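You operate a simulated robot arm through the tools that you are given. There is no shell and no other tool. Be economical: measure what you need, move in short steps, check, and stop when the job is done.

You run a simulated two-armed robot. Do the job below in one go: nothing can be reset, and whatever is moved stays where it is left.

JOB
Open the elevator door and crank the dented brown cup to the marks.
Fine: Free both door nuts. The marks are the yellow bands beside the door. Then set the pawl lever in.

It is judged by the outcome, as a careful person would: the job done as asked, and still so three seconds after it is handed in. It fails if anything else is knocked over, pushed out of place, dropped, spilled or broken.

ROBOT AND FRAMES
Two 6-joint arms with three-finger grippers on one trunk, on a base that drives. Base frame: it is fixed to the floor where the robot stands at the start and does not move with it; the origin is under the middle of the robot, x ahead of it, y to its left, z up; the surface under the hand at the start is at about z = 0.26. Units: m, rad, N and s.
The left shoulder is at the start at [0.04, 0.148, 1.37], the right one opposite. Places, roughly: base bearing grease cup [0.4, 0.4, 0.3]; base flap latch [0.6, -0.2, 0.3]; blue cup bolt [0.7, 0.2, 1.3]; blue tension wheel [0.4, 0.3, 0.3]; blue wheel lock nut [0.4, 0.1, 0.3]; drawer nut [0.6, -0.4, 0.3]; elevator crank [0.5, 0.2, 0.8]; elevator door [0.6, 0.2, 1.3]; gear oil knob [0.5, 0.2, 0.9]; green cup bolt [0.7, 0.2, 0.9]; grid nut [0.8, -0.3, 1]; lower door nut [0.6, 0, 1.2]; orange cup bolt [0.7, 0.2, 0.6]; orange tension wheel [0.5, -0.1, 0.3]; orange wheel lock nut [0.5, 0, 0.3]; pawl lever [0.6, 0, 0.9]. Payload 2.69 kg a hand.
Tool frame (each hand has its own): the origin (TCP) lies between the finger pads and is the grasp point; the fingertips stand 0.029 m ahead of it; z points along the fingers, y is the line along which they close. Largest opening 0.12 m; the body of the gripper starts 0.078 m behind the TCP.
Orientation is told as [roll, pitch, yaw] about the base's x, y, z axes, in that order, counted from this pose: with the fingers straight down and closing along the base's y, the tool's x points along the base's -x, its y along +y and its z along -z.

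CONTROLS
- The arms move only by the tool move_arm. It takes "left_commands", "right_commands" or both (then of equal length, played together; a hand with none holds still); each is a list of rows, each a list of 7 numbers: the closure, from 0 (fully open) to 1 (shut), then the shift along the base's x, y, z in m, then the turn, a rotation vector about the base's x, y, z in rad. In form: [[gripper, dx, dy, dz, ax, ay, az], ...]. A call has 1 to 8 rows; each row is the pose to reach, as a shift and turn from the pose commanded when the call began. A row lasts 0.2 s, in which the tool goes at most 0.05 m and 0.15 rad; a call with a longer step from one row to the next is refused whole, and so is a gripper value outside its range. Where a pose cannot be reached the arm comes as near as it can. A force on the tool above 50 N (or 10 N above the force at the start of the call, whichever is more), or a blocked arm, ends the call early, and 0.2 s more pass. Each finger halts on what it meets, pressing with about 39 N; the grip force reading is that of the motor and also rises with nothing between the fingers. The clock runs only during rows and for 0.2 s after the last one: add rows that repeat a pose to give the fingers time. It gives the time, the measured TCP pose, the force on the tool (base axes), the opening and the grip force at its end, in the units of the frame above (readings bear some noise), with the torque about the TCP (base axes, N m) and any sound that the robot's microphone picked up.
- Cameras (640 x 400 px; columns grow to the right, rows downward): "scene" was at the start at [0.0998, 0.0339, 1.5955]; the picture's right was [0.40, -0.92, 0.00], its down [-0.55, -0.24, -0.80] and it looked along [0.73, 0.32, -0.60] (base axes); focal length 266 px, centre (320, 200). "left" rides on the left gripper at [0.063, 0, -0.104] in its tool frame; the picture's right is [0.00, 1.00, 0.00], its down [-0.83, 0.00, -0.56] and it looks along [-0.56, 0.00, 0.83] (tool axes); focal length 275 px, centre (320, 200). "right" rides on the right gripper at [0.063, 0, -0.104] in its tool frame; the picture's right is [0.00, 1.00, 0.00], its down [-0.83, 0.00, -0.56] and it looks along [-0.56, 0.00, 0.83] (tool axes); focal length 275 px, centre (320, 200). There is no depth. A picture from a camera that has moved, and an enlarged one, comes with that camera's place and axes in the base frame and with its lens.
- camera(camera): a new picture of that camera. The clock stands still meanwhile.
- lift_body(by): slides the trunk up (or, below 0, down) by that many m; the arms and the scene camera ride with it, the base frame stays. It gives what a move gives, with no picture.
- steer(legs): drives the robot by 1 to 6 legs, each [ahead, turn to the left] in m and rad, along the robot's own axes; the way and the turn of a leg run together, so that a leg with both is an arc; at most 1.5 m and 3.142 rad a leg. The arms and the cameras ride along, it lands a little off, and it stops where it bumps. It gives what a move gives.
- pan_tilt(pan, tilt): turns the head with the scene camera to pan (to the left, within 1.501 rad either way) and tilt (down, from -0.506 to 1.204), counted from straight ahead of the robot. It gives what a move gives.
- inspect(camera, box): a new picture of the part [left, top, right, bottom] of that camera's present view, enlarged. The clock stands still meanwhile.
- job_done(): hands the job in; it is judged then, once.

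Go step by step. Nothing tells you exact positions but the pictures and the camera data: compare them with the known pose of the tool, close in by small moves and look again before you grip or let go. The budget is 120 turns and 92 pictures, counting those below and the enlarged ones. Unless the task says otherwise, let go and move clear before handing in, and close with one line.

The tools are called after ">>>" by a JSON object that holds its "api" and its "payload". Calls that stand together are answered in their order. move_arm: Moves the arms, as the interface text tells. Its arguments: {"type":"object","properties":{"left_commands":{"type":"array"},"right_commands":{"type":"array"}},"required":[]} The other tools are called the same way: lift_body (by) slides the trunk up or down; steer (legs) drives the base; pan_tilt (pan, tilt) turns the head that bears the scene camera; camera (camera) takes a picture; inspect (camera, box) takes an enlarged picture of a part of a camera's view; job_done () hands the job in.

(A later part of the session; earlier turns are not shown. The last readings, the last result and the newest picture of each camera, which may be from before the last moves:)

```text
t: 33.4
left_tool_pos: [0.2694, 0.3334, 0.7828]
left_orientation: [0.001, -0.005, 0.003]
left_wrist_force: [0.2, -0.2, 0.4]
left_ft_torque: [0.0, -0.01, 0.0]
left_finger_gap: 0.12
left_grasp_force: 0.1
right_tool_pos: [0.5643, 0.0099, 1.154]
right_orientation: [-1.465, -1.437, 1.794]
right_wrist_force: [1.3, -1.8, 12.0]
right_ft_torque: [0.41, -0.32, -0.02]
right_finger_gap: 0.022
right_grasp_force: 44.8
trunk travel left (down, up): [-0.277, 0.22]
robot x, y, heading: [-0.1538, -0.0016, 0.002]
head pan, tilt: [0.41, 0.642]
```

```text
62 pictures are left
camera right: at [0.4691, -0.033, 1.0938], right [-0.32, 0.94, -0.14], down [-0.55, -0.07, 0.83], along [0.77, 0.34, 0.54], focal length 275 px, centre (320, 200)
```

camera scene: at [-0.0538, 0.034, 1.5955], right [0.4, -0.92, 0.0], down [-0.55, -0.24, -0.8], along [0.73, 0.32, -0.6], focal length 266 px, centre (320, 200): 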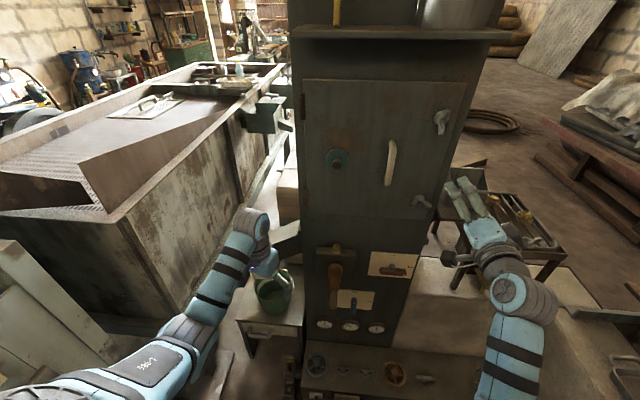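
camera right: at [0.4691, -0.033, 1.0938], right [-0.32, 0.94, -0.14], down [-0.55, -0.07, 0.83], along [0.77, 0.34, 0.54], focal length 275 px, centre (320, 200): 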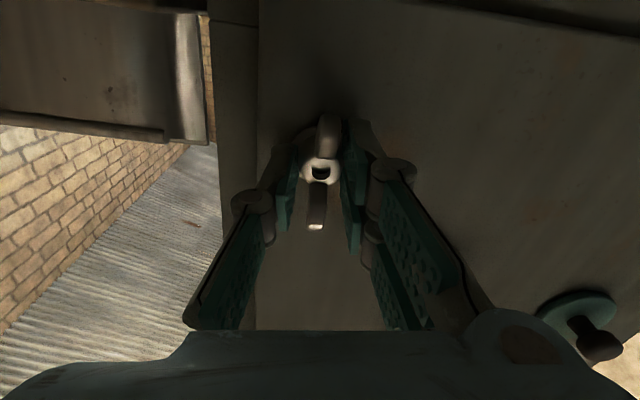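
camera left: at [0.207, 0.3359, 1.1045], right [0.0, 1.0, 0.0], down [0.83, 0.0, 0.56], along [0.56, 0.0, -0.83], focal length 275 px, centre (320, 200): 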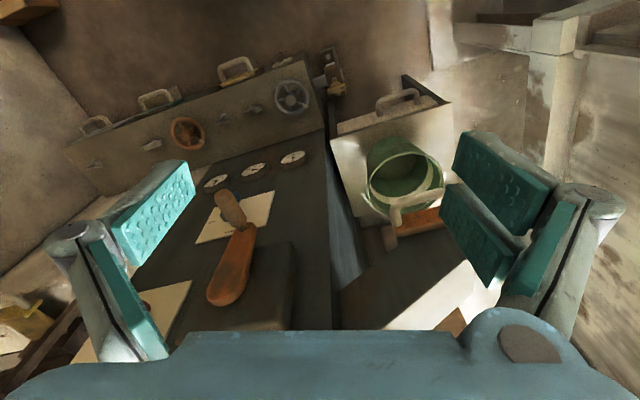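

>>> {"api": "move_arm", "payload": {"right_commands": [[1, 0, 0, 0, -0.1, -0.032, 0], [1, 0, 0, 0, -0.2, -0.065, 0], [1, 0, 0, 0, -0.2, -0.065, 0]]}}

>>> {"api": "camera", "payload": {"camera": "right"}}

>>> {"api": "inspect", "payload": {"camera": "scene", "box": [340, 20, 500, 140]}}

```text
t: 34.2
left_tool_pos: [0.2704, 0.3345, 0.7816]
left_orientation: [0.0, -0.004, 0.003]
left_wrist_force: [-0.1, 0.2, -0.9]
left_ft_torque: [0.04, 0.02, 0.02]
left_finger_gap: 0.1201
left_grasp_force: 0.0
right_tool_pos: [0.5661, 0.0102, 1.1546]
right_orientation: [-1.522, -1.227, 1.849]
right_wrist_force: [2.4, -0.5, 12.6]
right_ft_torque: [1.25, 0.4, -0.71]
right_finger_gap: 0.0233
right_grasp_force: 44.9
trunk travel left (down, up): [-0.277, 0.22]
robot x, y, heading: [-0.1534, 0.0033, 0.001]
head pan, tilt: [0.41, 0.642]
```

```text
61 pictures are left
camera right: at [0.4728, -0.0442, 1.0974], right [-0.3, 0.89, -0.34], down [-0.6, 0.1, 0.79], along [0.74, 0.45, 0.51], focal length 275 px, centre (320, 200)
```

right: 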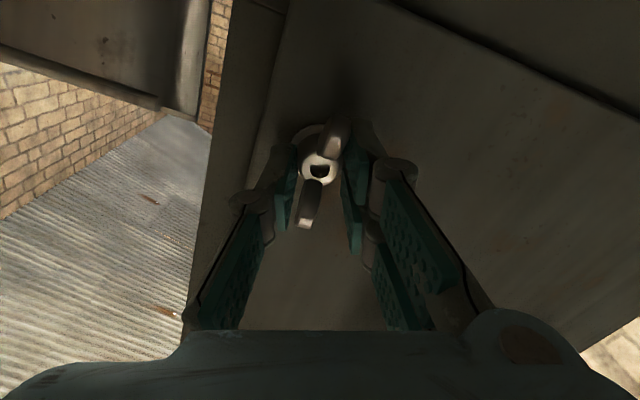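

```text
3.33 times, centred on (420, 80) of scene
camera zoom: at [-0.0561, 0.0335, 1.3763], right [0.4, -0.92, 0.0], down [-0.55, -0.24, -0.8], along [0.73, 0.32, -0.6], focal length 885 px, centre (-13, 600)
```

zoom: 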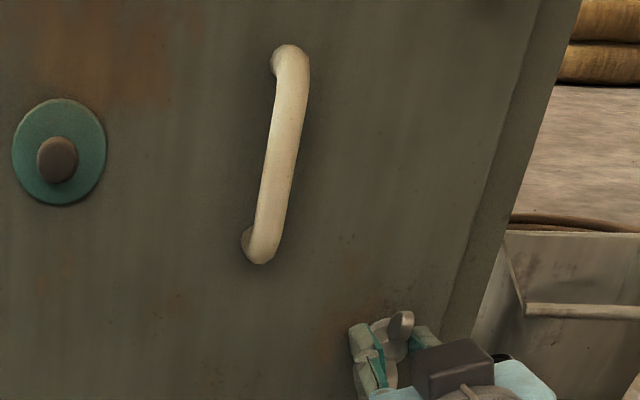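

The lower nut is at its stop too, with rising torque, so both are free. I'll release and retreat, neutralise the roll, then go to the door handle at about (0.53, 0.106, 1.22–1.32).

>>> {"api": "move_arm", "payload": {"right_commands": [[0.4, 0, 0, 0, 0, 0, 0], [0, 0, 0, 0, 0, 0, 0], [0, 0, 0, 0, 0, 0, 0], [0, -0.03, -0.01, 0, 0, 0, 0], [0, -0.07, -0.023, 0, 0, 0, 0], [0, -0.1, -0.033, 0, 0.1, 0.032, 0], [0, -0.1, -0.033, 0, 0.22, 0.07, 0], [0, -0.1, -0.033, 0, 0.33, 0.11, 0]]}}

>>> {"api": "camera", "payload": {"camera": "right"}}

>>> {"api": "pan_tilt", "payload": {"pan": 0.3, "tilt": 0.3}}

>>> {"api": "camera", "payload": {"camera": "scene"}}

```text
t: 36.0
left_tool_pos: [0.2699, 0.3339, 0.7816]
left_orientation: [-0.001, -0.003, 0.001]
left_wrist_force: [-0.3, 0.1, -0.2]
left_ft_torque: [-0.01, 0.0, 0.02]
left_finger_gap: 0.1198
left_grasp_force: 0.0
right_tool_pos: [0.4738, -0.0392, 1.1565]
right_orientation: [-0.954, -1.547, 1.26]
right_wrist_force: [0.2, -0.9, -0.4]
right_ft_torque: [-0.03, 0.01, -0.03]
right_finger_gap: 0.1202
right_grasp_force: 0.1
right hand out of reach, approached as far as the arm can: row 6, 7, 8
trunk travel left (down, up): [-0.277, 0.22]
robot x, y, heading: [-0.1524, 0.0024, 0.004]
head pan, tilt: [0.41, 0.642]
```

```text
59 pictures are left
camera right: at [0.3743, -0.073, 1.0955], right [-0.3, 0.95, -0.02], down [-0.53, -0.15, 0.84], along [0.8, 0.27, 0.54], focal length 275 px, centre (320, 200)
```

right: 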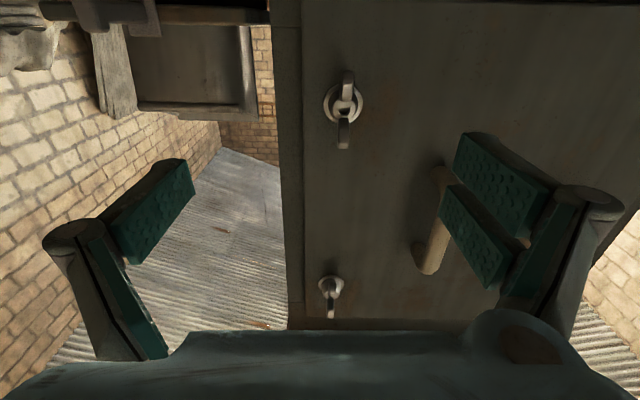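

```text
t: 36.9
left_tool_pos: [0.2717, 0.334, 0.781]
left_orientation: [-0.001, -0.003, 0.001]
left_wrist_force: [-0.4, 0.5, 0.9]
left_ft_torque: [0.02, 0.0, 0.05]
left_finger_gap: 0.1199
left_grasp_force: 0.1
right_tool_pos: [0.4736, -0.0395, 1.1525]
right_orientation: [-0.795, -1.544, 1.101]
right_wrist_force: [0.8, 0.4, 0.5]
right_ft_torque: [-0.04, -0.01, 0.01]
right_finger_gap: 0.1199
right_grasp_force: 0.0
trunk travel left (down, up): [-0.277, 0.22]
robot x, y, heading: [-0.1521, -0.0007, 0.005]
head pan, tilt: [0.3, 0.3]
```

```text
58 pictures are left
camera scene: at [-0.0445, 0.0269, 1.4072], right [0.3, -0.95, 0.0], down [-0.28, -0.09, -0.95], along [0.91, 0.28, -0.3], focal length 266 px, centre (320, 200)
```

scene: 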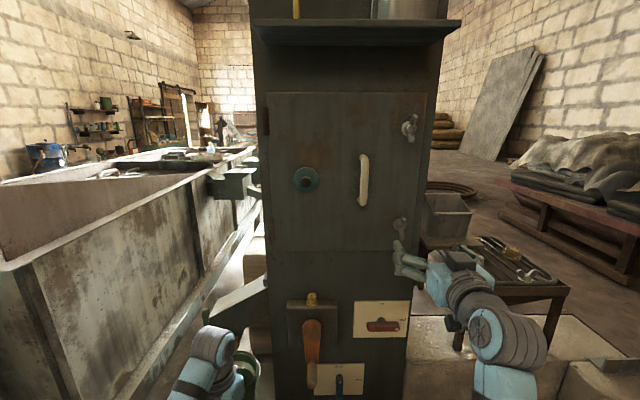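

Both nuts stand vertical. The handle bar centre is at about (0.54, 0.105, 1.27). I'll raise the trunk 0.12 m and set the hand in front of the handle with the fingers either side of it.

>>> {"api": "lift_body", "payload": {"by": 0.12}}

>>> {"api": "move_arm", "payload": {"right_commands": [[0, -0.01, 0.04, 0, 0, 0, 0], [0, -0.015, 0.08, 0, 0, 0, 0], [0, -0.015, 0.11, 0, 0, 0, 0], [0, -0.015, 0.115, 0, 0, 0, 0]]}}

>>> {"api": "camera", "payload": {"camera": "right"}}

```text
t: 38.4
left_tool_pos: [0.2708, 0.335, 0.9013]
left_orientation: [-0.001, -0.001, 0.001]
left_wrist_force: [0.1, 0.7, 0.4]
left_ft_torque: [0.03, -0.04, 0.02]
left_finger_gap: 0.1198
left_grasp_force: 0.0
right_tool_pos: [0.4741, -0.041, 1.2721]
right_orientation: [-0.727, -1.541, 1.033]
right_wrist_force: [0.2, -0.8, 0.6]
right_ft_torque: [0.03, 0.0, 0.01]
right_finger_gap: 0.1201
right_grasp_force: 0.0
trunk travel left (down, up): [-0.397, 0.1]
robot x, y, heading: [-0.1542, -0.0015, 0.001]
head pan, tilt: [0.3, 0.3]
```

```text
t: 39.4
left_tool_pos: [0.2714, 0.3345, 0.9015]
left_orientation: [0.001, -0.004, 0.0]
left_wrist_force: [0.5, 0.5, 0.9]
left_ft_torque: [-0.01, 0.0, 0.0]
left_finger_gap: 0.12
left_grasp_force: 0.0
right_tool_pos: [0.5176, -0.0004, 1.2738]
right_orientation: [-0.059, -1.555, 0.385]
right_wrist_force: [-0.1, 0.6, -0.6]
right_ft_torque: [-0.01, 0.01, -0.01]
right_finger_gap: 0.1199
right_grasp_force: 0.0
right hand out of reach, approached as far as the arm can: row 1, 2, 3, 4
trunk travel left (down, up): [-0.397, 0.1]
robot x, y, heading: [-0.1573, 0.0016, 0.005]
head pan, tilt: [0.3, 0.3]
```

```text
57 pictures are left
camera right: at [0.4177, -0.0347, 1.2121], right [-0.32, 0.95, -0.01], down [-0.51, -0.17, 0.84], along [0.8, 0.27, 0.54], focal length 275 px, centre (320, 200)
```

right: 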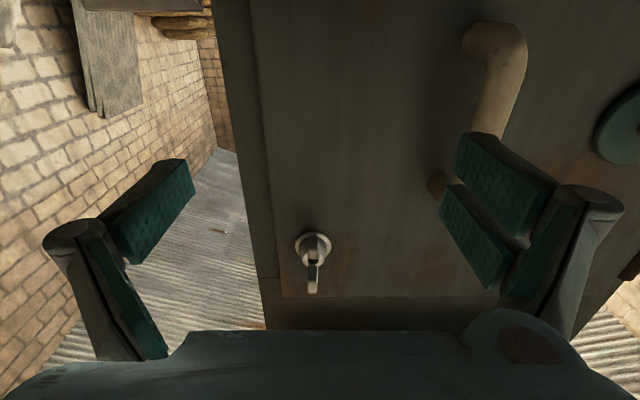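

The arm has a minimum reach of about 0.6 m in this posture. I'll back the base 8 cm and try the alignment again.

>>> {"api": "steer", "payload": {"legs": [[-0.07, 0]]}}

>>> {"api": "move_arm", "payload": {"right_commands": [[0, 0, 0, 0, 0, 0, 0], [0, 0, 0, 0, 0, 0, 0]]}}

```text
t: 40.4
left_tool_pos: [0.2073, 0.3338, 0.8988]
left_orientation: [-0.001, 0.003, 0.003]
left_wrist_force: [0.9, -0.7, -0.2]
left_ft_torque: [0.06, 0.07, 0.0]
left_finger_gap: 0.1197
left_grasp_force: 0.0
right_tool_pos: [0.456, 0.0004, 1.267]
right_orientation: [0.051, -1.545, 0.275]
right_wrist_force: [0.7, -0.2, -0.3]
right_ft_torque: [0.02, -0.01, 0.0]
right_finger_gap: 0.1201
right_grasp_force: 0.1
trunk travel left (down, up): [-0.397, 0.1]
robot x, y, heading: [-0.2232, -0.0006, 0.006]
head pan, tilt: [0.3, 0.3]
```

```text
t: 41.0
left_tool_pos: [0.2047, 0.3349, 0.9002]
left_orientation: [0.002, 0.0, 0.001]
left_wrist_force: [0.5, -0.3, -0.3]
left_ft_torque: [0.02, 0.03, 0.01]
left_finger_gap: 0.1201
left_grasp_force: 0.1
right_tool_pos: [0.4521, -0.0017, 1.2709]
right_orientation: [-0.092, -1.549, 0.416]
right_wrist_force: [0.2, 0.7, -0.3]
right_ft_torque: [-0.02, 0.02, 0.02]
right_finger_gap: 0.1201
right_grasp_force: 0.0
trunk travel left (down, up): [-0.397, 0.1]
robot x, y, heading: [-0.226, 0.0037, -0.0]
head pan, tilt: [0.3, 0.3]
```

>>> {"api": "move_arm", "payload": {"right_commands": [[0, 0, 0.03, 0, 0, 0, 0], [0, 0, 0.06, 0, 0, 0, 0], [0, 0, 0.06, 0, 0, 0, 0]]}}

>>> {"api": "camera", "payload": {"camera": "right"}}

```text
t: 41.8
left_tool_pos: [0.2034, 0.3337, 0.902]
left_orientation: [0.002, -0.005, 0.003]
left_wrist_force: [-0.2, 0.0, 0.1]
left_ft_torque: [0.0, 0.0, -0.01]
left_finger_gap: 0.12
left_grasp_force: 0.1
right_tool_pos: [0.4771, 0.0289, 1.2754]
right_orientation: [-0.002, -1.554, 0.33]
right_wrist_force: [0.1, -0.5, 0.4]
right_ft_torque: [-0.01, 0.04, 0.02]
right_finger_gap: 0.12
right_grasp_force: 0.0
right hand out of reach, approached as far as the arm can: row 1, 2, 3
trunk travel left (down, up): [-0.397, 0.1]
robot x, y, heading: [-0.2213, 0.0016, 0.002]
head pan, tilt: [0.3, 0.3]
```

```text
56 pictures are left
camera right: at [0.3776, -0.0058, 1.2131], right [-0.32, 0.95, 0.0], down [-0.51, -0.17, 0.84], along [0.8, 0.27, 0.54], focal length 275 px, centre (320, 200)
```

right: 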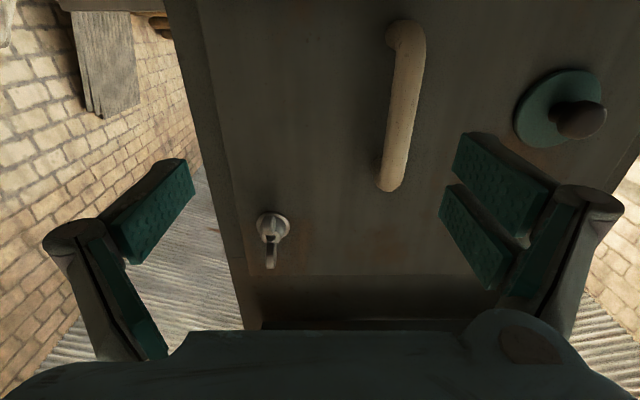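

I'll face the door squarely instead. Back 0.1 m, then turn left 0.31 rad so that the right shoulder lines up with the handle.

>>> {"api": "steer", "payload": {"legs": [[-0.1, 0], [0, 0.31]]}}

>>> {"api": "camera", "payload": {"camera": "right"}}

>>> {"api": "pan_tilt", "payload": {"pan": 0.0, "tilt": 0.4}}

>>> {"api": "camera", "payload": {"camera": "scene"}}

```text
t: 43.9
left_tool_pos: [-0.0195, 0.4449, 0.9013]
left_orientation: [0.002, -0.003, 0.308]
left_wrist_force: [-0.3, -0.4, 0.1]
left_ft_torque: [0.0, -0.02, 0.0]
left_finger_gap: 0.1201
left_grasp_force: 0.0
right_tool_pos: [0.3356, 0.2372, 1.2749]
right_orientation: [-0.008, -1.552, 0.64]
right_wrist_force: [0.2, -0.5, -0.8]
right_ft_torque: [0.01, -0.01, 0.03]
right_finger_gap: 0.1199
right_grasp_force: 0.0
trunk travel left (down, up): [-0.397, 0.1]
robot x, y, heading: [-0.3261, -0.0025, 0.313]
head pan, tilt: [0.3, 0.3]
```

```text
55 pictures are left
camera right: at [0.2502, 0.1739, 1.2126], right [-0.59, 0.81, 0.0], down [-0.44, -0.32, 0.84], along [0.68, 0.5, 0.54], focal length 275 px, centre (320, 200)
```

right: 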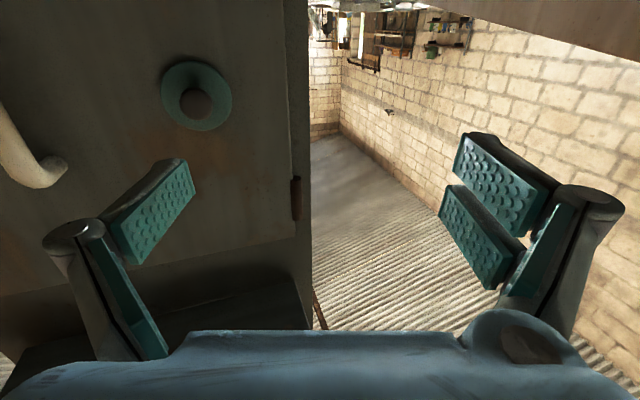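

```text
t: 44.7
left_tool_pos: [-0.0194, 0.4455, 0.9014]
left_orientation: [-0.001, -0.003, 0.309]
left_wrist_force: [-0.5, 0.4, -0.7]
left_ft_torque: [-0.01, -0.02, 0.01]
left_finger_gap: 0.1197
left_grasp_force: 0.0
right_tool_pos: [0.3361, 0.2375, 1.2721]
right_orientation: [-0.037, -1.551, 0.67]
right_wrist_force: [-0.3, -0.3, -1.0]
right_ft_torque: [0.0, -0.02, 0.01]
right_finger_gap: 0.1201
right_grasp_force: 0.1
trunk travel left (down, up): [-0.397, 0.1]
robot x, y, heading: [-0.321, 0.0002, 0.307]
head pan, tilt: [0.0, 0.4]
```

```text
54 pictures are left
camera scene: at [-0.2168, 0.0332, 1.5179], right [0.3, -0.95, 0.0], down [-0.37, -0.12, -0.92], along [0.88, 0.28, -0.39], focal length 266 px, centre (320, 200)
```

scene: 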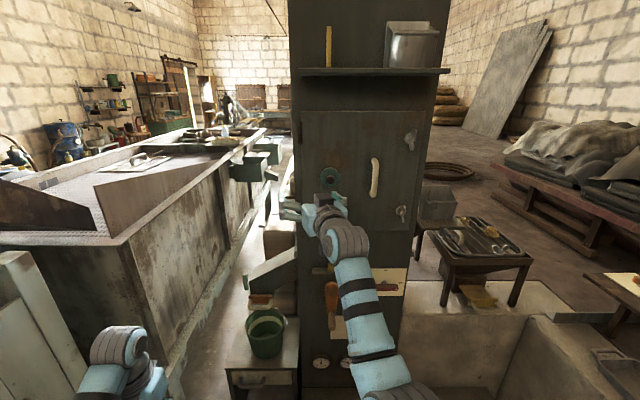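

The robot now faces the door squarely. I'll bring the hand to the standoff before the handle.

>>> {"api": "move_arm", "payload": {"right_commands": [[0, 0.01, -0.035, 0, 0, 0, -0.07], [0, 0.03, -0.07, 0, 0, 0, -0.14], [0, 0.05, -0.105, 0, 0, 0, -0.21], [0, 0.07, -0.14, 0, 0, 0, -0.28], [0, 0.089, -0.17, 0, 0, 0, -0.31], [0, 0.089, -0.17, 0, 0, 0, -0.31]]}}

>>> {"api": "camera", "payload": {"camera": "right"}}

```text
t: 46.1
left_tool_pos: [-0.0194, 0.4457, 0.9018]
left_orientation: [0.001, -0.003, 0.31]
left_wrist_force: [-0.5, -0.5, 0.2]
left_ft_torque: [-0.04, 0.0, -0.02]
left_finger_gap: 0.1201
left_grasp_force: 0.1
right_tool_pos: [0.4245, 0.0683, 1.2721]
right_orientation: [-0.047, -1.551, 0.367]
right_wrist_force: [0.3, -0.2, -0.1]
right_ft_torque: [0.03, 0.0, -0.02]
right_finger_gap: 0.12
right_grasp_force: 0.1
trunk travel left (down, up): [-0.397, 0.1]
robot x, y, heading: [-0.3256, -0.0, 0.308]
head pan, tilt: [0.0, 0.4]
```

```text
53 pictures are left
camera right: at [0.3239, 0.0335, 1.2121], right [-0.32, 0.95, -0.01], down [-0.51, -0.17, 0.84], along [0.8, 0.27, 0.54], focal length 275 px, centre (320, 200)
```

right: 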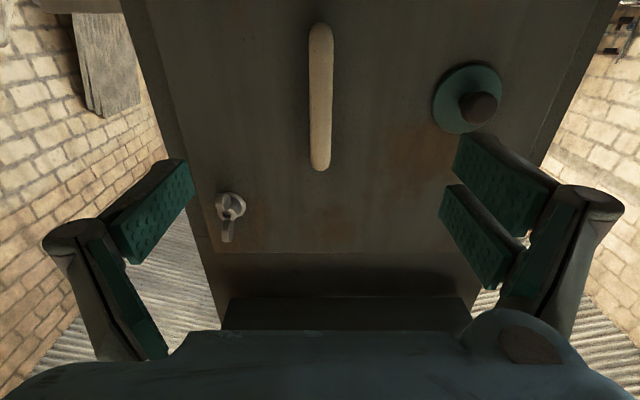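

Perfectly centred on the bar. Drive forward 0.1 m and look.

>>> {"api": "steer", "payload": {"legs": [[0.1, 0]]}}

>>> {"api": "camera", "payload": {"camera": "right"}}

>>> {"api": "inspect", "payload": {"camera": "scene", "box": [290, 100, 450, 220]}}

```text
t: 47.2
left_tool_pos: [0.0655, 0.4737, 0.9058]
left_orientation: [0.0, -0.017, 0.308]
left_wrist_force: [0.1, 0.1, -0.1]
left_ft_torque: [0.02, -0.06, 0.0]
left_finger_gap: 0.1201
left_grasp_force: 0.1
right_tool_pos: [0.5029, 0.0935, 1.2817]
right_orientation: [-0.107, -1.566, 0.431]
right_wrist_force: [-1.4, -0.9, 1.2]
right_ft_torque: [0.0, 0.09, 0.0]
right_finger_gap: 0.1204
right_grasp_force: 0.0
trunk travel left (down, up): [-0.397, 0.1]
robot x, y, heading: [-0.2269, 0.0277, 0.314]
head pan, tilt: [0.0, 0.4]
```

```text
52 pictures are left
camera right: at [0.405, 0.0595, 1.2197], right [-0.32, 0.95, -0.01], down [-0.52, -0.17, 0.83], along [0.79, 0.27, 0.55], focal length 275 px, centre (320, 200)
```

right: 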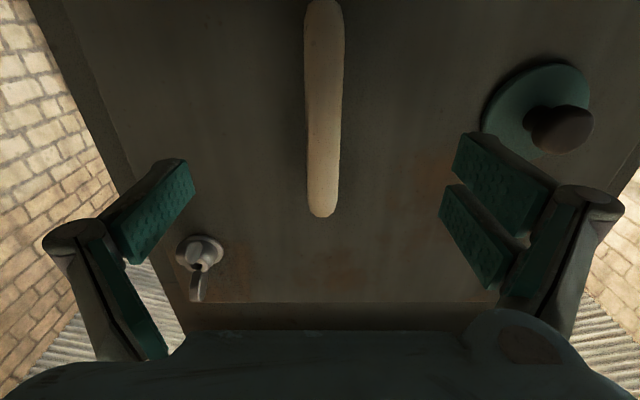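

```text
3.33 times, centred on (370, 160) of scene
camera zoom: at [-0.1379, 0.058, 1.5191], right [0.3, -0.95, 0.0], down [-0.36, -0.12, -0.93], along [0.88, 0.28, -0.38], focal length 885 px, centre (153, 333)
```

zoom: 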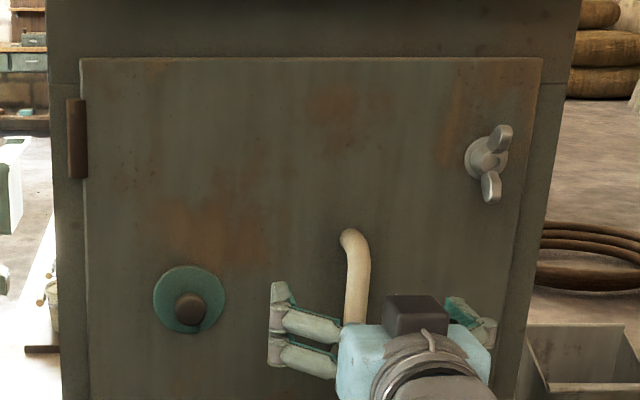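

>>> {"api": "move_arm", "payload": {"right_commands": [[0.2, 0.016, 0.005, -0.008, 0, 0, 0], [0.5, 0.016, 0.005, -0.008, 0, 0, 0], [0.8, 0.016, 0.005, -0.008, 0, 0, 0], [1, 0.016, 0.005, -0.008, 0, 0, 0], [1, 0.016, 0.005, -0.008, 0, 0, 0]]}}

>>> {"api": "camera", "payload": {"camera": "right"}}

```text
t: 48.5
left_tool_pos: [0.072, 0.4773, 0.9009]
left_orientation: [0.0, -0.006, 0.309]
left_wrist_force: [0.0, -0.3, 0.0]
left_ft_torque: [0.0, 0.0, 0.0]
left_finger_gap: 0.1196
left_grasp_force: 0.1
right_tool_pos: [0.5311, 0.1053, 1.2675]
right_orientation: [-0.088, -1.554, 0.413]
right_wrist_force: [-4.1, 3.1, 2.7]
right_ft_torque: [0.22, -0.23, 0.06]
right_finger_gap: 0.0166
right_grasp_force: 42.7
trunk travel left (down, up): [-0.397, 0.1]
robot x, y, heading: [-0.2321, 0.0281, 0.308]
head pan, tilt: [0.0, 0.4]
```

```text
50 pictures are left
camera right: at [0.431, 0.0697, 1.2062], right [-0.32, 0.95, -0.01], down [-0.52, -0.17, 0.84], along [0.79, 0.27, 0.54], focal length 275 px, centre (320, 200)
```

right: 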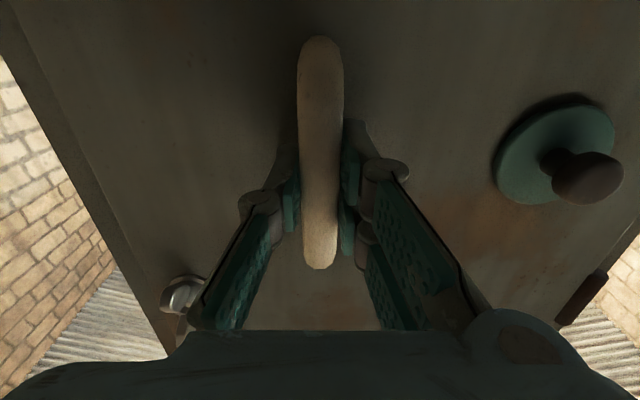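

Firmly on the handle (1.7 cm bar). I'll pull the door along its arc, with the hinge line about 0.24 m to the left, turning the hand with it.

>>> {"api": "move_arm", "payload": {"right_commands": [[1, -0.012, -0.002, 0, 0, 0, -0.05], [1, -0.024, -0.0033, 0, 0, 0, -0.1], [1, -0.036, -0.004, 0, 0, 0, -0.15], [1, -0.048, -0.004, 0, 0, 0, -0.2], [1, -0.06, -0.0035, 0, 0, 0, -0.25], [1, -0.072, -0.0025, 0, 0, 0, -0.3], [1, -0.084, -0.0005, 0, 0, 0, -0.35], [1, -0.096, 0.0014, 0, 0, 0, -0.4]]}}

>>> {"api": "camera", "payload": {"camera": "scene"}}

```text
t: 50.2
left_tool_pos: [0.0727, 0.4866, 0.8972]
left_orientation: [-0.014, -0.001, 0.308]
left_wrist_force: [-0.8, -0.4, 0.7]
left_ft_torque: [0.07, -0.06, 0.01]
left_finger_gap: 0.1201
left_grasp_force: 0.0
right_tool_pos: [0.4504, 0.1106, 1.2669]
right_orientation: [-0.655, -1.552, 0.582]
right_wrist_force: [7.1, 33.8, 7.0]
right_ft_torque: [0.58, -0.77, 0.04]
right_finger_gap: 0.017
right_grasp_force: 42.8
right hand out of reach, approached as far as the arm can: row 7, 8
trunk travel left (down, up): [-0.397, 0.1]
robot x, y, heading: [-0.2304, 0.0308, 0.31]
head pan, tilt: [0.0, 0.4]
```

```text
49 pictures are left
camera scene: at [-0.1283, 0.0902, 1.5181], right [0.3, -0.95, 0.02], down [-0.37, -0.14, -0.92], along [0.88, 0.27, -0.39], focal length 266 px, centre (320, 200)
```

scene: 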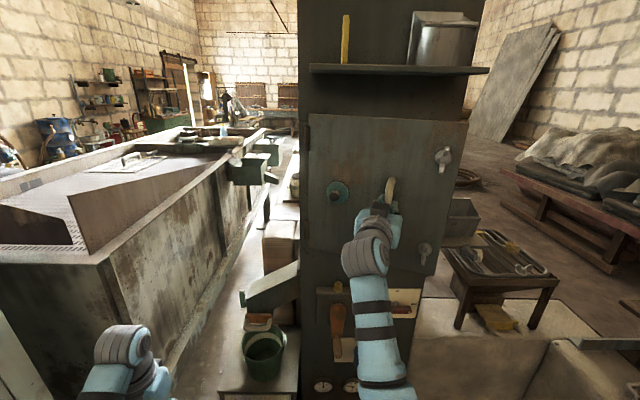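

The door is opening (about 20°). The arm is at its closest, so I'll release, back off 0.1 m, and regrip for the next pull.

>>> {"api": "move_arm", "payload": {"right_commands": [[0.5, 0, 0, 0, 0, 0, 0], [0, 0, 0, 0, 0, 0, 0], [0, 0, 0, 0, 0, 0, 0], [0, 0, 0, 0, 0, 0, 0]]}}

>>> {"api": "steer", "payload": {"legs": [[-0.1, 0]]}}

>>> {"api": "camera", "payload": {"camera": "right"}}

>>> {"api": "camera", "payload": {"camera": "scene"}}

```text
t: 51.2
left_tool_pos: [0.0747, 0.4752, 0.9028]
left_orientation: [0.002, -0.006, 0.307]
left_wrist_force: [0.1, -0.4, -0.6]
left_ft_torque: [-0.01, 0.03, 0.0]
left_finger_gap: 0.1198
left_grasp_force: 0.1
right_tool_pos: [0.4543, 0.0844, 1.2671]
right_orientation: [-0.325, -1.557, 0.236]
right_wrist_force: [0.7, -0.9, 0.1]
right_ft_torque: [0.01, 0.0, 0.03]
right_finger_gap: 0.1201
right_grasp_force: 0.0
trunk travel left (down, up): [-0.397, 0.1]
robot x, y, heading: [-0.2303, 0.0257, 0.306]
head pan, tilt: [0.0, 0.4]
```

```text
t: 52.4
left_tool_pos: [-0.0169, 0.4475, 0.8997]
left_orientation: [0.002, 0.0, 0.307]
left_wrist_force: [-0.1, -0.7, -1.0]
left_ft_torque: [-0.02, 0.06, -0.02]
left_finger_gap: 0.1199
left_grasp_force: 0.1
right_tool_pos: [0.3649, 0.0582, 1.261]
right_orientation: [-0.445, -1.55, 0.359]
right_wrist_force: [0.5, 0.5, 0.4]
right_ft_torque: [0.0, 0.0, -0.04]
right_finger_gap: 0.1199
right_grasp_force: 0.1
trunk travel left (down, up): [-0.397, 0.1]
robot x, y, heading: [-0.3231, -0.0017, 0.303]
head pan, tilt: [0.0, 0.4]
```

```text
48 pictures are left
camera right: at [0.2598, 0.0652, 1.2008], right [0.09, 1.0, -0.01], down [-0.54, 0.06, 0.84], along [0.84, -0.06, 0.54], focal length 275 px, centre (320, 200)
```

right: 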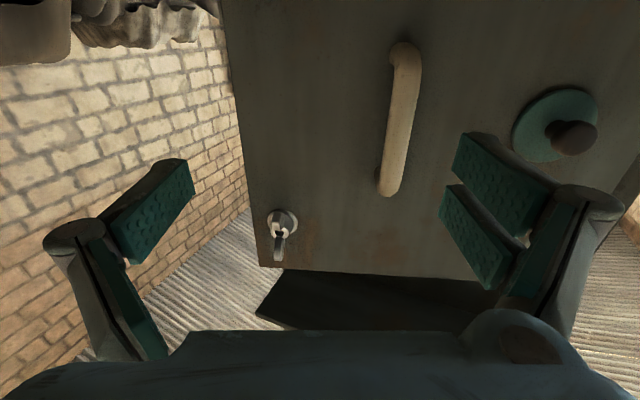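

```text
47 pictures are left
camera scene: at [-0.2118, 0.0346, 1.5173], right [0.3, -0.95, 0.0], down [-0.38, -0.12, -0.92], along [0.88, 0.28, -0.39], focal length 266 px, centre (320, 200)
```

scene: 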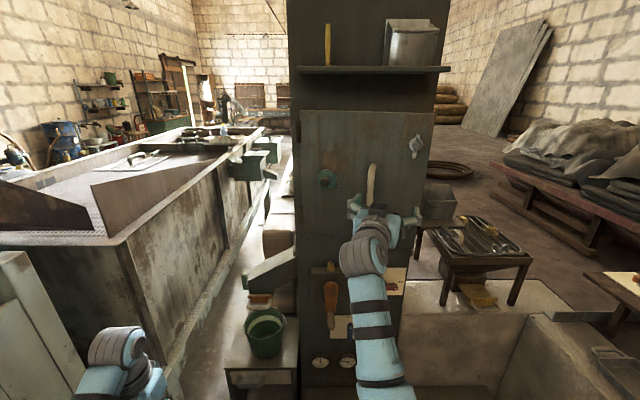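

The door stayed at about 20°, with the handle at about (0.46, 0.108). I'll shift left, advance and grip again.

>>> {"api": "move_arm", "payload": {"right_commands": [[0, 0.005, 0.03, 0.004, 0, 0, 0.02], [0, 0.01, 0.047, 0.006, 0, 0, 0.04], [0, 0.05, 0.049, 0.006, 0, 0, 0.04], [0, 0.083, 0.05, 0.006, 0, 0, 0.04], [0.4, 0.083, 0.05, 0.006, 0, 0, 0.04], [0.8, 0.083, 0.05, 0.006, 0, 0, 0.04], [1, 0.083, 0.05, 0.006, 0, 0, 0.04], [1, 0.083, 0.05, 0.006, 0, 0, 0.04]]}}

>>> {"api": "camera", "payload": {"camera": "right"}}

```text
t: 54.2
left_tool_pos: [-0.0209, 0.4499, 0.8992]
left_orientation: [-0.002, -0.003, 0.308]
left_wrist_force: [0.2, -1.4, 0.6]
left_ft_torque: [-0.02, -0.01, 0.02]
left_finger_gap: 0.12
left_grasp_force: 0.1
right_tool_pos: [0.4375, 0.1087, 1.2702]
right_orientation: [-0.537, -1.553, 0.492]
right_wrist_force: [2.9, 13.5, 3.1]
right_ft_torque: [0.85, 0.26, 0.12]
right_finger_gap: 0.0176
right_grasp_force: 43.2
right hand out of reach, approached as far as the arm can: row 1, 2, 4, 5, 6, 7, 8
trunk travel left (down, up): [-0.397, 0.1]
robot x, y, heading: [-0.326, -0.001, 0.305]
head pan, tilt: [0.0, 0.4]
```

```text
46 pictures are left
camera right: at [0.333, 0.1114, 1.2089], right [0.04, 1.0, -0.01], down [-0.54, 0.03, 0.84], along [0.84, -0.03, 0.54], focal length 275 px, centre (320, 200)
```

right: 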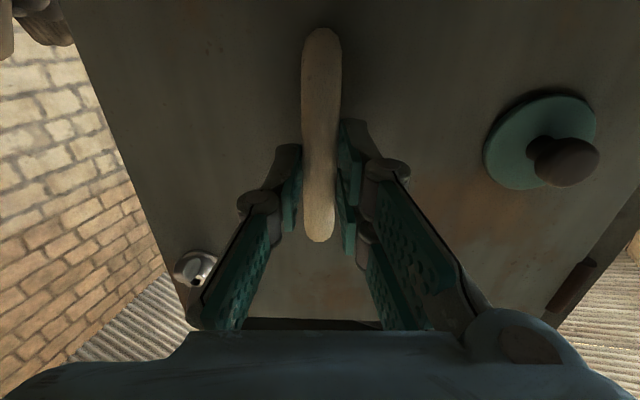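

Gripped again. I'll pull the next part of the arc.

>>> {"api": "move_arm", "payload": {"right_commands": [[1, -0.017, 0.004, 0, 0, 0, -0.07], [1, -0.032, 0.008, 0, 0, 0, -0.14], [1, -0.047, 0.014, 0, 0, 0, -0.21], [1, -0.062, 0.021, 0, 0, 0, -0.28], [1, -0.077, 0.03, 0, 0, 0, -0.36], [1, -0.091, 0.039, 0, 0, 0, -0.43], [1, -0.105, 0.05, 0, 0, 0, -0.5], [1, -0.1177, 0.061, 0, 0, 0, -0.57]]}}

>>> {"api": "camera", "payload": {"camera": "scene"}}

```text
t: 55.0
left_tool_pos: [-0.0196, 0.4507, 0.8995]
left_orientation: [-0.001, -0.001, 0.314]
left_wrist_force: [-1.1, 0.5, -0.1]
left_ft_torque: [0.03, -0.03, 0.02]
left_finger_gap: 0.1201
left_grasp_force: 0.0
right_tool_pos: [0.3974, 0.1241, 1.2703]
right_orientation: [-0.349, -1.545, 0.141]
right_wrist_force: [11.1, 29.7, -11.0]
right_ft_torque: [0.51, -0.88, 0.79]
right_finger_gap: 0.018
right_grasp_force: 42.9
right hand out of reach, approached as far as the arm can: row 3, 4
trunk travel left (down, up): [-0.397, 0.1]
robot x, y, heading: [-0.327, -0.0015, 0.317]
head pan, tilt: [0.0, 0.4]
stopped in row 4 (right hand): the arm was blocked; the commanded pose is now the measured one
```

```text
45 pictures are left
camera scene: at [-0.2123, 0.0399, 1.5172], right [0.31, -0.95, 0.0], down [-0.37, -0.12, -0.92], along [0.87, 0.28, -0.39], focal length 266 px, centre (320, 200)
```

scene: 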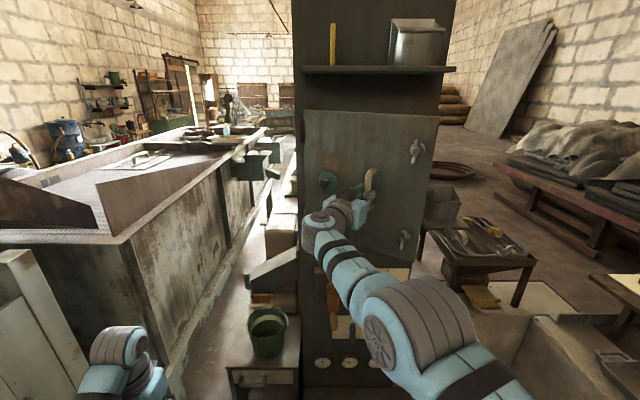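

The door is now about 30° open. I'll let go, back away, and then push it on from its inner side with closed fingers.

>>> {"api": "move_arm", "payload": {"right_commands": [[0.5, 0, 0, 0, 0, 0, 0], [0, 0, 0, 0, 0, 0, 0], [0, 0, 0, 0, 0, 0, 0], [0, 0, 0, 0, 0, 0, 0]]}}

>>> {"api": "steer", "payload": {"legs": [[-0.12, 0]]}}

>>> {"api": "move_arm", "payload": {"right_commands": [[0.3, 0.02, -0.04, 0, 0, 0, 0.1], [0.6, 0.03, -0.08, 0, 0, 0, 0.2], [0.9, 0.04, -0.12, 0, 0, 0, 0.3], [1, 0.05, -0.16, 0, 0, 0, 0.4], [1, 0.05, -0.2, 0, 0, 0, 0.4], [1, 0.05, -0.22, 0, 0, 0, 0.4], [1, 0.05, -0.22, 0, 0, 0, 0.4]]}}

>>> {"api": "camera", "payload": {"camera": "right"}}

>>> {"api": "camera", "payload": {"camera": "scene"}}

```text
t: 55.3
left_tool_pos: [-0.0211, 0.4445, 0.9033]
left_orientation: [0.003, -0.008, 0.306]
left_wrist_force: [-0.1, -0.5, 0.4]
left_ft_torque: [0.03, -0.04, 0.03]
left_finger_gap: 0.1198
left_grasp_force: 0.0
right_tool_pos: [0.3941, 0.1075, 1.2757]
right_orientation: [-0.161, -1.552, -0.067]
right_wrist_force: [-1.0, -0.4, 0.3]
right_ft_torque: [0.03, 0.03, 0.04]
right_finger_gap: 0.0603
right_grasp_force: 0.7
trunk travel left (down, up): [-0.397, 0.1]
robot x, y, heading: [-0.3266, -0.0015, 0.312]
head pan, tilt: [0.0, 0.4]
stopped in row 1 (right hand): the arm was blocked; the commanded pose is now the measured one
```

```text
t: 56.6
left_tool_pos: [-0.1316, 0.4113, 0.9001]
left_orientation: [0.001, -0.002, 0.306]
left_wrist_force: [0.9, -0.4, 0.1]
left_ft_torque: [0.0, 0.03, 0.0]
left_finger_gap: 0.1199
left_grasp_force: 0.1
right_tool_pos: [0.2848, 0.0764, 1.2734]
right_orientation: [-0.335, -1.549, 0.106]
right_wrist_force: [0.3, 0.3, -1.0]
right_ft_torque: [0.01, -0.02, -0.03]
right_finger_gap: 0.0598
right_grasp_force: 0.0
trunk travel left (down, up): [-0.397, 0.1]
robot x, y, heading: [-0.4357, -0.039, 0.312]
head pan, tilt: [0.0, 0.4]
```

```text
t: 58.2
left_tool_pos: [-0.1329, 0.4096, 0.9019]
left_orientation: [0.002, -0.004, 0.308]
left_wrist_force: [-1.2, -0.2, -0.6]
left_ft_torque: [0.0, 0.02, 0.01]
left_finger_gap: 0.12
left_grasp_force: 0.1
right_tool_pos: [0.4144, -0.1444, 1.2753]
right_orientation: [-0.26, -1.551, 0.431]
right_wrist_force: [-0.3, 0.9, 0.8]
right_ft_torque: [0.0, 0.0, -0.03]
right_finger_gap: 0.0
right_grasp_force: 28.8
right hand out of reach, approached as far as the arm can: row 1, 2, 3, 4, 5, 6, 7
trunk travel left (down, up): [-0.397, 0.1]
robot x, y, heading: [-0.4375, -0.0359, 0.311]
head pan, tilt: [0.0, 0.4]
```

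```text
44 pictures are left
camera right: at [0.3105, -0.1638, 1.2155], right [-0.17, 0.99, -0.01], down [-0.53, -0.08, 0.84], along [0.83, 0.15, 0.54], focal length 275 px, centre (320, 200)
```

right: 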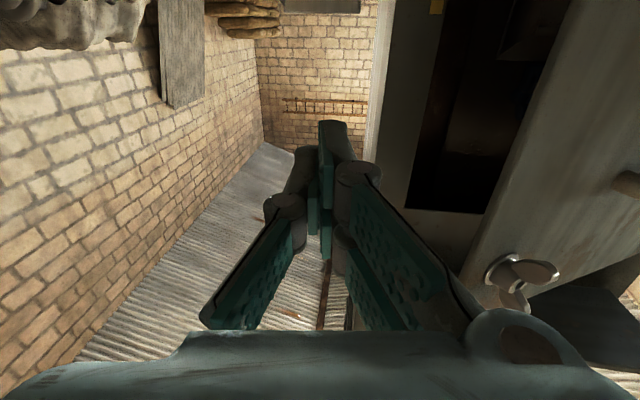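

```text
43 pictures are left
camera scene: at [-0.3302, -0.004, 1.5179], right [0.31, -0.95, 0.0], down [-0.37, -0.12, -0.92], along [0.88, 0.28, -0.39], focal length 266 px, centre (320, 200)
```

scene: 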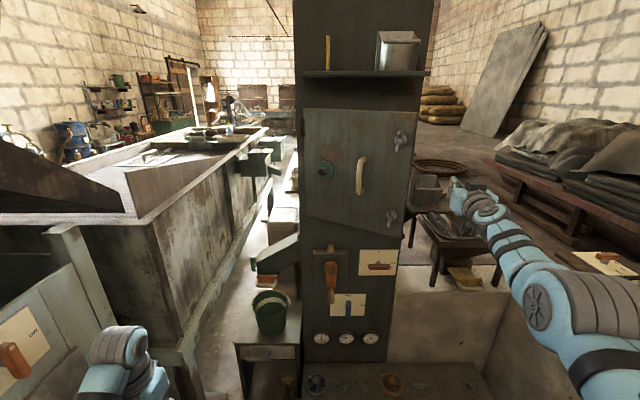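

The door is ajar, and inside I can glimpse a yellow band beside the opening. I'll drive forward 7 cm so the closed fingers are level with the door's edge, then sweep left behind it.

>>> {"api": "steer", "payload": {"legs": [[0.07, 0]]}}

>>> {"api": "camera", "payload": {"camera": "right"}}

```text
t: 59.2
left_tool_pos: [-0.0763, 0.4275, 0.9068]
left_orientation: [0.003, -0.017, 0.307]
left_wrist_force: [-1.0, 0.6, -1.6]
left_ft_torque: [-0.09, -0.01, 0.01]
left_finger_gap: 0.1198
left_grasp_force: 0.0
right_tool_pos: [0.4696, -0.1257, 1.2874]
right_orientation: [-0.62, -1.564, 0.792]
right_wrist_force: [-2.2, -0.2, 1.1]
right_ft_torque: [-0.02, 0.07, -0.04]
right_finger_gap: 0.0
right_grasp_force: 28.9
trunk travel left (down, up): [-0.397, 0.1]
robot x, y, heading: [-0.3703, -0.0126, 0.312]
head pan, tilt: [0.0, 0.4]
```

```text
42 pictures are left
camera right: at [0.3683, -0.1455, 1.2252], right [-0.17, 0.99, -0.01], down [-0.54, -0.09, 0.83], along [0.82, 0.15, 0.55], focal length 275 px, centre (320, 200)
```

right: 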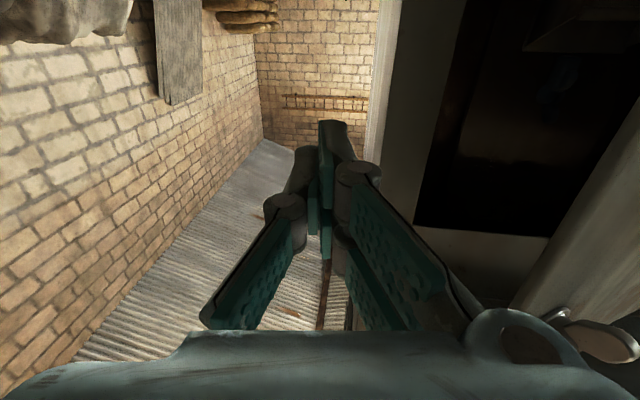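

The door edge is at about 26°, just left of the fingers. I'll insert a little deeper, then sweep left and back along the door's arc.

>>> {"api": "move_arm", "payload": {"right_commands": [[1, 0.03, 0.023, -0.01, 0, 0, 0], [1, 0.0175, 0.0634, -0.012, 0, 0, 0], [1, 0.0084, 0.092, -0.012, 0, 0, 0], [1, -0.016, 0.1157, -0.012, 0, 0, 0], [1, -0.051, 0.1465, -0.012, 0, 0, 0], [1, -0.0856, 0.1722, -0.012, 0, 0, 0], [1, -0.12, 0.198, -0.012, 0, 0, 0], [1, -0.1483, 0.2205, -0.012, 0, 0, 0]]}}

>>> {"api": "camera", "payload": {"camera": "scene"}}

```text
t: 60.2
left_tool_pos: [-0.068, 0.4245, 0.9052]
left_orientation: [0.008, -0.012, 0.3]
left_wrist_force: [0.2, 0.0, -0.1]
left_ft_torque: [-0.02, -0.02, -0.07]
left_finger_gap: 0.12
left_grasp_force: 0.0
right_tool_pos: [0.4635, -0.036, 1.2676]
right_orientation: [-0.074, -1.555, 0.225]
right_wrist_force: [-6.2, -15.9, 3.3]
right_ft_torque: [0.17, -0.15, 0.09]
right_finger_gap: 0.0
right_grasp_force: 28.8
right hand out of reach, approached as far as the arm can: row 1, 2, 3, 4
trunk travel left (down, up): [-0.397, 0.1]
robot x, y, heading: [-0.371, -0.0183, 0.302]
head pan, tilt: [0.0, 0.4]
stopped in row 4 (right hand): the force on the tool passed its limit at 57 N (the readings are from after the stop); the commanded pose is now the measured one
```

```text
41 pictures are left
camera scene: at [-0.263, 0.0099, 1.518], right [0.3, -0.95, 0.0], down [-0.37, -0.11, -0.92], along [0.88, 0.28, -0.39], focal length 266 px, centre (320, 200)
```

scene: 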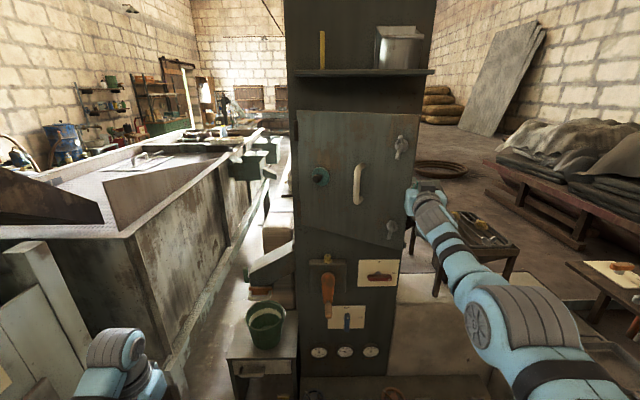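

Contact is made on the inner edge. I'll continue more slowly along the door's arc, turning the hand slightly left to hook behind it.

>>> {"api": "move_arm", "payload": {"right_commands": [[1, -0.01, 0.009, 0, 0, 0, 0.04], [1, -0.026, 0.013, 0, 0, 0, 0.08], [1, -0.043, 0.017, 0, 0, 0, 0.12], [1, -0.06, 0.022, 0, 0, 0, 0.16], [1, -0.077, 0.028, 0, 0, 0, 0.2], [1, -0.094, 0.035, 0, 0, 0, 0.2], [1, -0.111, 0.043, 0, 0, 0, 0.2], [1, -0.127, 0.053, 0, 0, 0, 0.2]]}}

>>> {"api": "camera", "payload": {"camera": "right"}}

>>> {"api": "inspect", "payload": {"camera": "scene", "box": [270, 80, 470, 280]}}

```text
t: 62.0
left_tool_pos: [-0.0664, 0.429, 0.9016]
left_orientation: [0.003, -0.01, 0.298]
left_wrist_force: [-0.1, 0.5, 0.3]
left_ft_torque: [0.02, -0.02, 0.0]
left_finger_gap: 0.12
left_grasp_force: 0.1
right_tool_pos: [0.3355, 0.0246, 1.2689]
right_orientation: [-0.388, -1.557, 0.74]
right_wrist_force: [0.5, -0.1, 0.6]
right_ft_torque: [0.01, 0.01, -0.05]
right_finger_gap: 0.0
right_grasp_force: 28.5
trunk travel left (down, up): [-0.397, 0.1]
robot x, y, heading: [-0.3686, -0.0155, 0.307]
head pan, tilt: [0.0, 0.4]
```

```text
40 pictures are left
camera right: at [0.2375, -0.0134, 1.2074], right [-0.34, 0.94, -0.01], down [-0.51, -0.18, 0.84], along [0.79, 0.29, 0.54], focal length 275 px, centre (320, 200)
```

right: 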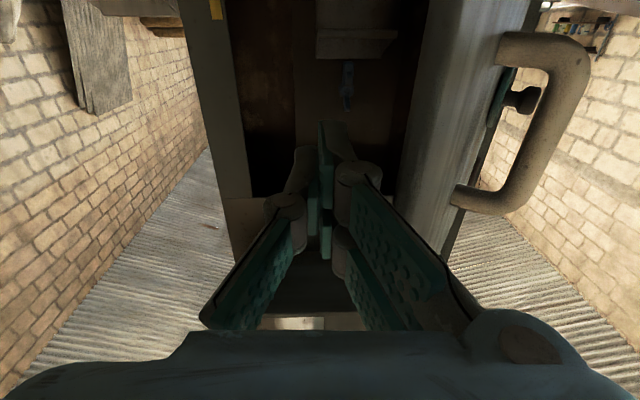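

```text
2.00 times, centred on (370, 180) of scene
camera zoom: at [-0.2643, 0.0172, 1.518], right [0.3, -0.95, 0.0], down [-0.37, -0.12, -0.92], along [0.88, 0.28, -0.39], focal length 531 px, centre (220, 240)
```

zoom: 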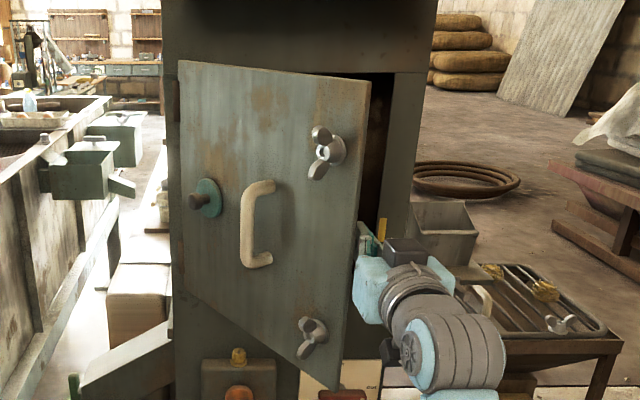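

The door is about 50° open and moving freely. The first yellow band shows on the frame's right side. Continue pushing left.

>>> {"api": "move_arm", "payload": {"right_commands": [[1, -0.008, 0.025, 0, 0, 0, 0], [1, -0.016, 0.05, 0, 0, 0, 0], [1, -0.024, 0.075, 0, 0, 0, 0], [1, -0.032, 0.1, 0, 0, 0, 0], [1, -0.04, 0.125, 0, 0, 0, 0], [1, -0.048, 0.15, 0, 0, 0, 0], [1, -0.056, 0.175, 0, 0, 0, 0], [1, -0.064, 0.2, 0, 0, 0, 0]]}}

>>> {"api": "camera", "payload": {"camera": "scene"}}

```text
t: 63.3
left_tool_pos: [-0.0776, 0.4206, 0.9086]
left_orientation: [0.003, -0.023, 0.297]
left_wrist_force: [0.3, 1.1, 0.1]
left_ft_torque: [0.03, 0.0, 0.01]
left_finger_gap: 0.1202
left_grasp_force: 0.0
right_tool_pos: [0.2941, 0.1308, 1.2725]
right_orientation: [-0.926, -1.558, 1.264]
right_wrist_force: [-40.2, -25.2, 6.0]
right_ft_torque: [0.72, -0.6, 2.76]
right_finger_gap: 0.0
right_grasp_force: 28.7
right hand out of reach, approached as far as the arm can: row 5, 6
trunk travel left (down, up): [-0.397, 0.1]
robot x, y, heading: [-0.3694, -0.0145, 0.297]
head pan, tilt: [0.0, 0.4]
stopped in row 6 (right hand): the force on the tool passed its limit at 66 N (the readings are from after the stop); the commanded pose is now the measured one
```

```text
38 pictures are left
camera scene: at [-0.2826, 0.0057, 1.5195], right [0.29, -0.96, 0.0], down [-0.36, -0.11, -0.93], along [0.89, 0.27, -0.38], focal length 266 px, centre (320, 200)
```

scene: 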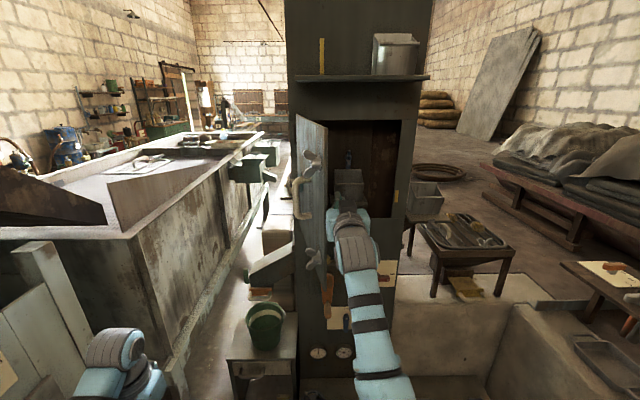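

The door is at about 75–80°, and the gripper's body is now bearing on its edge. I'll back up 5 cm and use a slight left turn of the base to push it past 90°.

>>> {"api": "steer", "payload": {"legs": [[-0.05, 0], [0, 0.2]]}}

>>> {"api": "camera", "payload": {"camera": "scene"}}

```text
t: 65.0
left_tool_pos: [-0.2096, 0.464, 0.9023]
left_orientation: [0.001, -0.009, 0.5]
left_wrist_force: [-0.5, 0.8, 0.4]
left_ft_torque: [-0.05, 0.0, 0.0]
left_finger_gap: 0.1201
left_grasp_force: 0.0
right_tool_pos: [0.2177, 0.2594, 1.2585]
right_orientation: [-0.432, -1.537, 0.975]
right_wrist_force: [-0.9, 0.4, 0.4]
right_ft_torque: [-0.03, 0.03, 0.02]
right_finger_gap: 0.0
right_grasp_force: 28.5
trunk travel left (down, up): [-0.397, 0.1]
robot x, y, heading: [-0.4209, -0.0282, 0.501]
head pan, tilt: [0.0, 0.4]
```

```text
37 pictures are left
camera scene: at [-0.319, 0.0224, 1.5177], right [0.48, -0.88, 0.0], down [-0.34, -0.19, -0.92], along [0.81, 0.44, -0.39], focal length 266 px, centre (320, 200)
```

scene: 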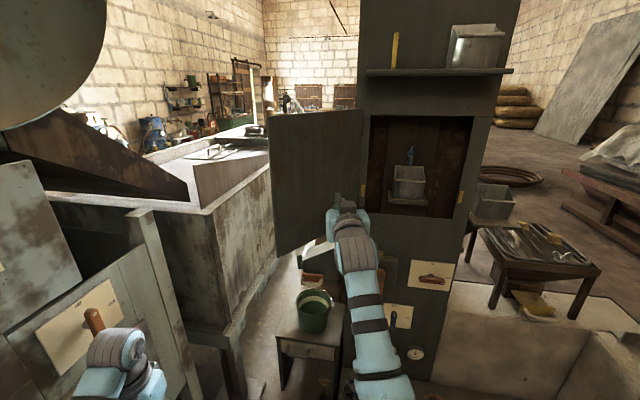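

The door swung wide open, and I see a grey cup with a blue bolt inside. I'll turn back right, away from the console on the left, and look closely at the window and panel.

>>> {"api": "steer", "payload": {"legs": [[0, -0.2]]}}

>>> {"api": "inspect", "payload": {"camera": "scene", "box": [260, 90, 460, 230]}}

>>> {"api": "inspect", "payload": {"camera": "scene", "box": [270, 220, 430, 380]}}

```text
t: 66.1
left_tool_pos: [-0.1162, 0.4136, 0.9025]
left_orientation: [0.0, -0.009, 0.299]
left_wrist_force: [0.9, -0.2, -0.1]
left_ft_torque: [-0.04, 0.02, 0.02]
left_finger_gap: 0.1197
left_grasp_force: 0.0
right_tool_pos: [0.2599, 0.1297, 1.2605]
right_orientation: [-0.513, -1.537, 0.855]
right_wrist_force: [0.0, 0.7, 0.1]
right_ft_torque: [-0.01, 0.0, 0.02]
right_finger_gap: 0.0
right_grasp_force: 28.6
trunk travel left (down, up): [-0.397, 0.1]
robot x, y, heading: [-0.4145, -0.0334, 0.304]
head pan, tilt: [0.0, 0.4]
```

```text
2.86 times, centred on (360, 160) of scene
camera zoom: at [-0.3126, 0.0029, 1.5179], right [0.3, -0.95, 0.0], down [-0.37, -0.12, -0.92], along [0.88, 0.27, -0.39], focal length 759 px, centre (206, 314)
```

zoom: 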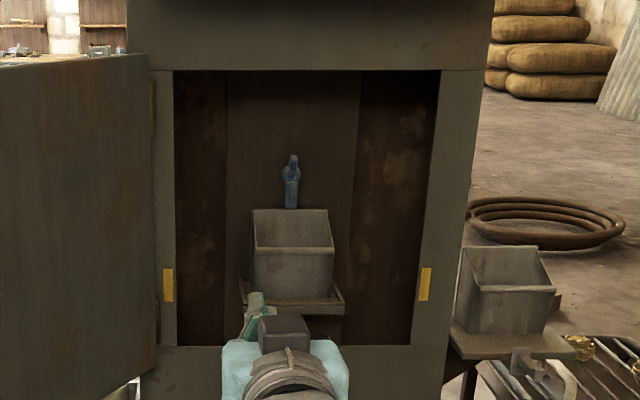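

```text
2.50 times, centred on (350, 300) of scene
camera zoom: at [-0.3126, 0.0029, 1.5179], right [0.3, -0.95, 0.0], down [-0.37, -0.12, -0.92], along [0.88, 0.27, -0.39], focal length 664 px, centre (245, -50)
```

zoom: 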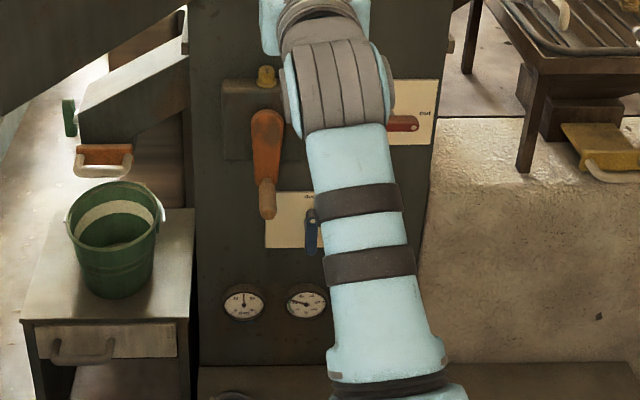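

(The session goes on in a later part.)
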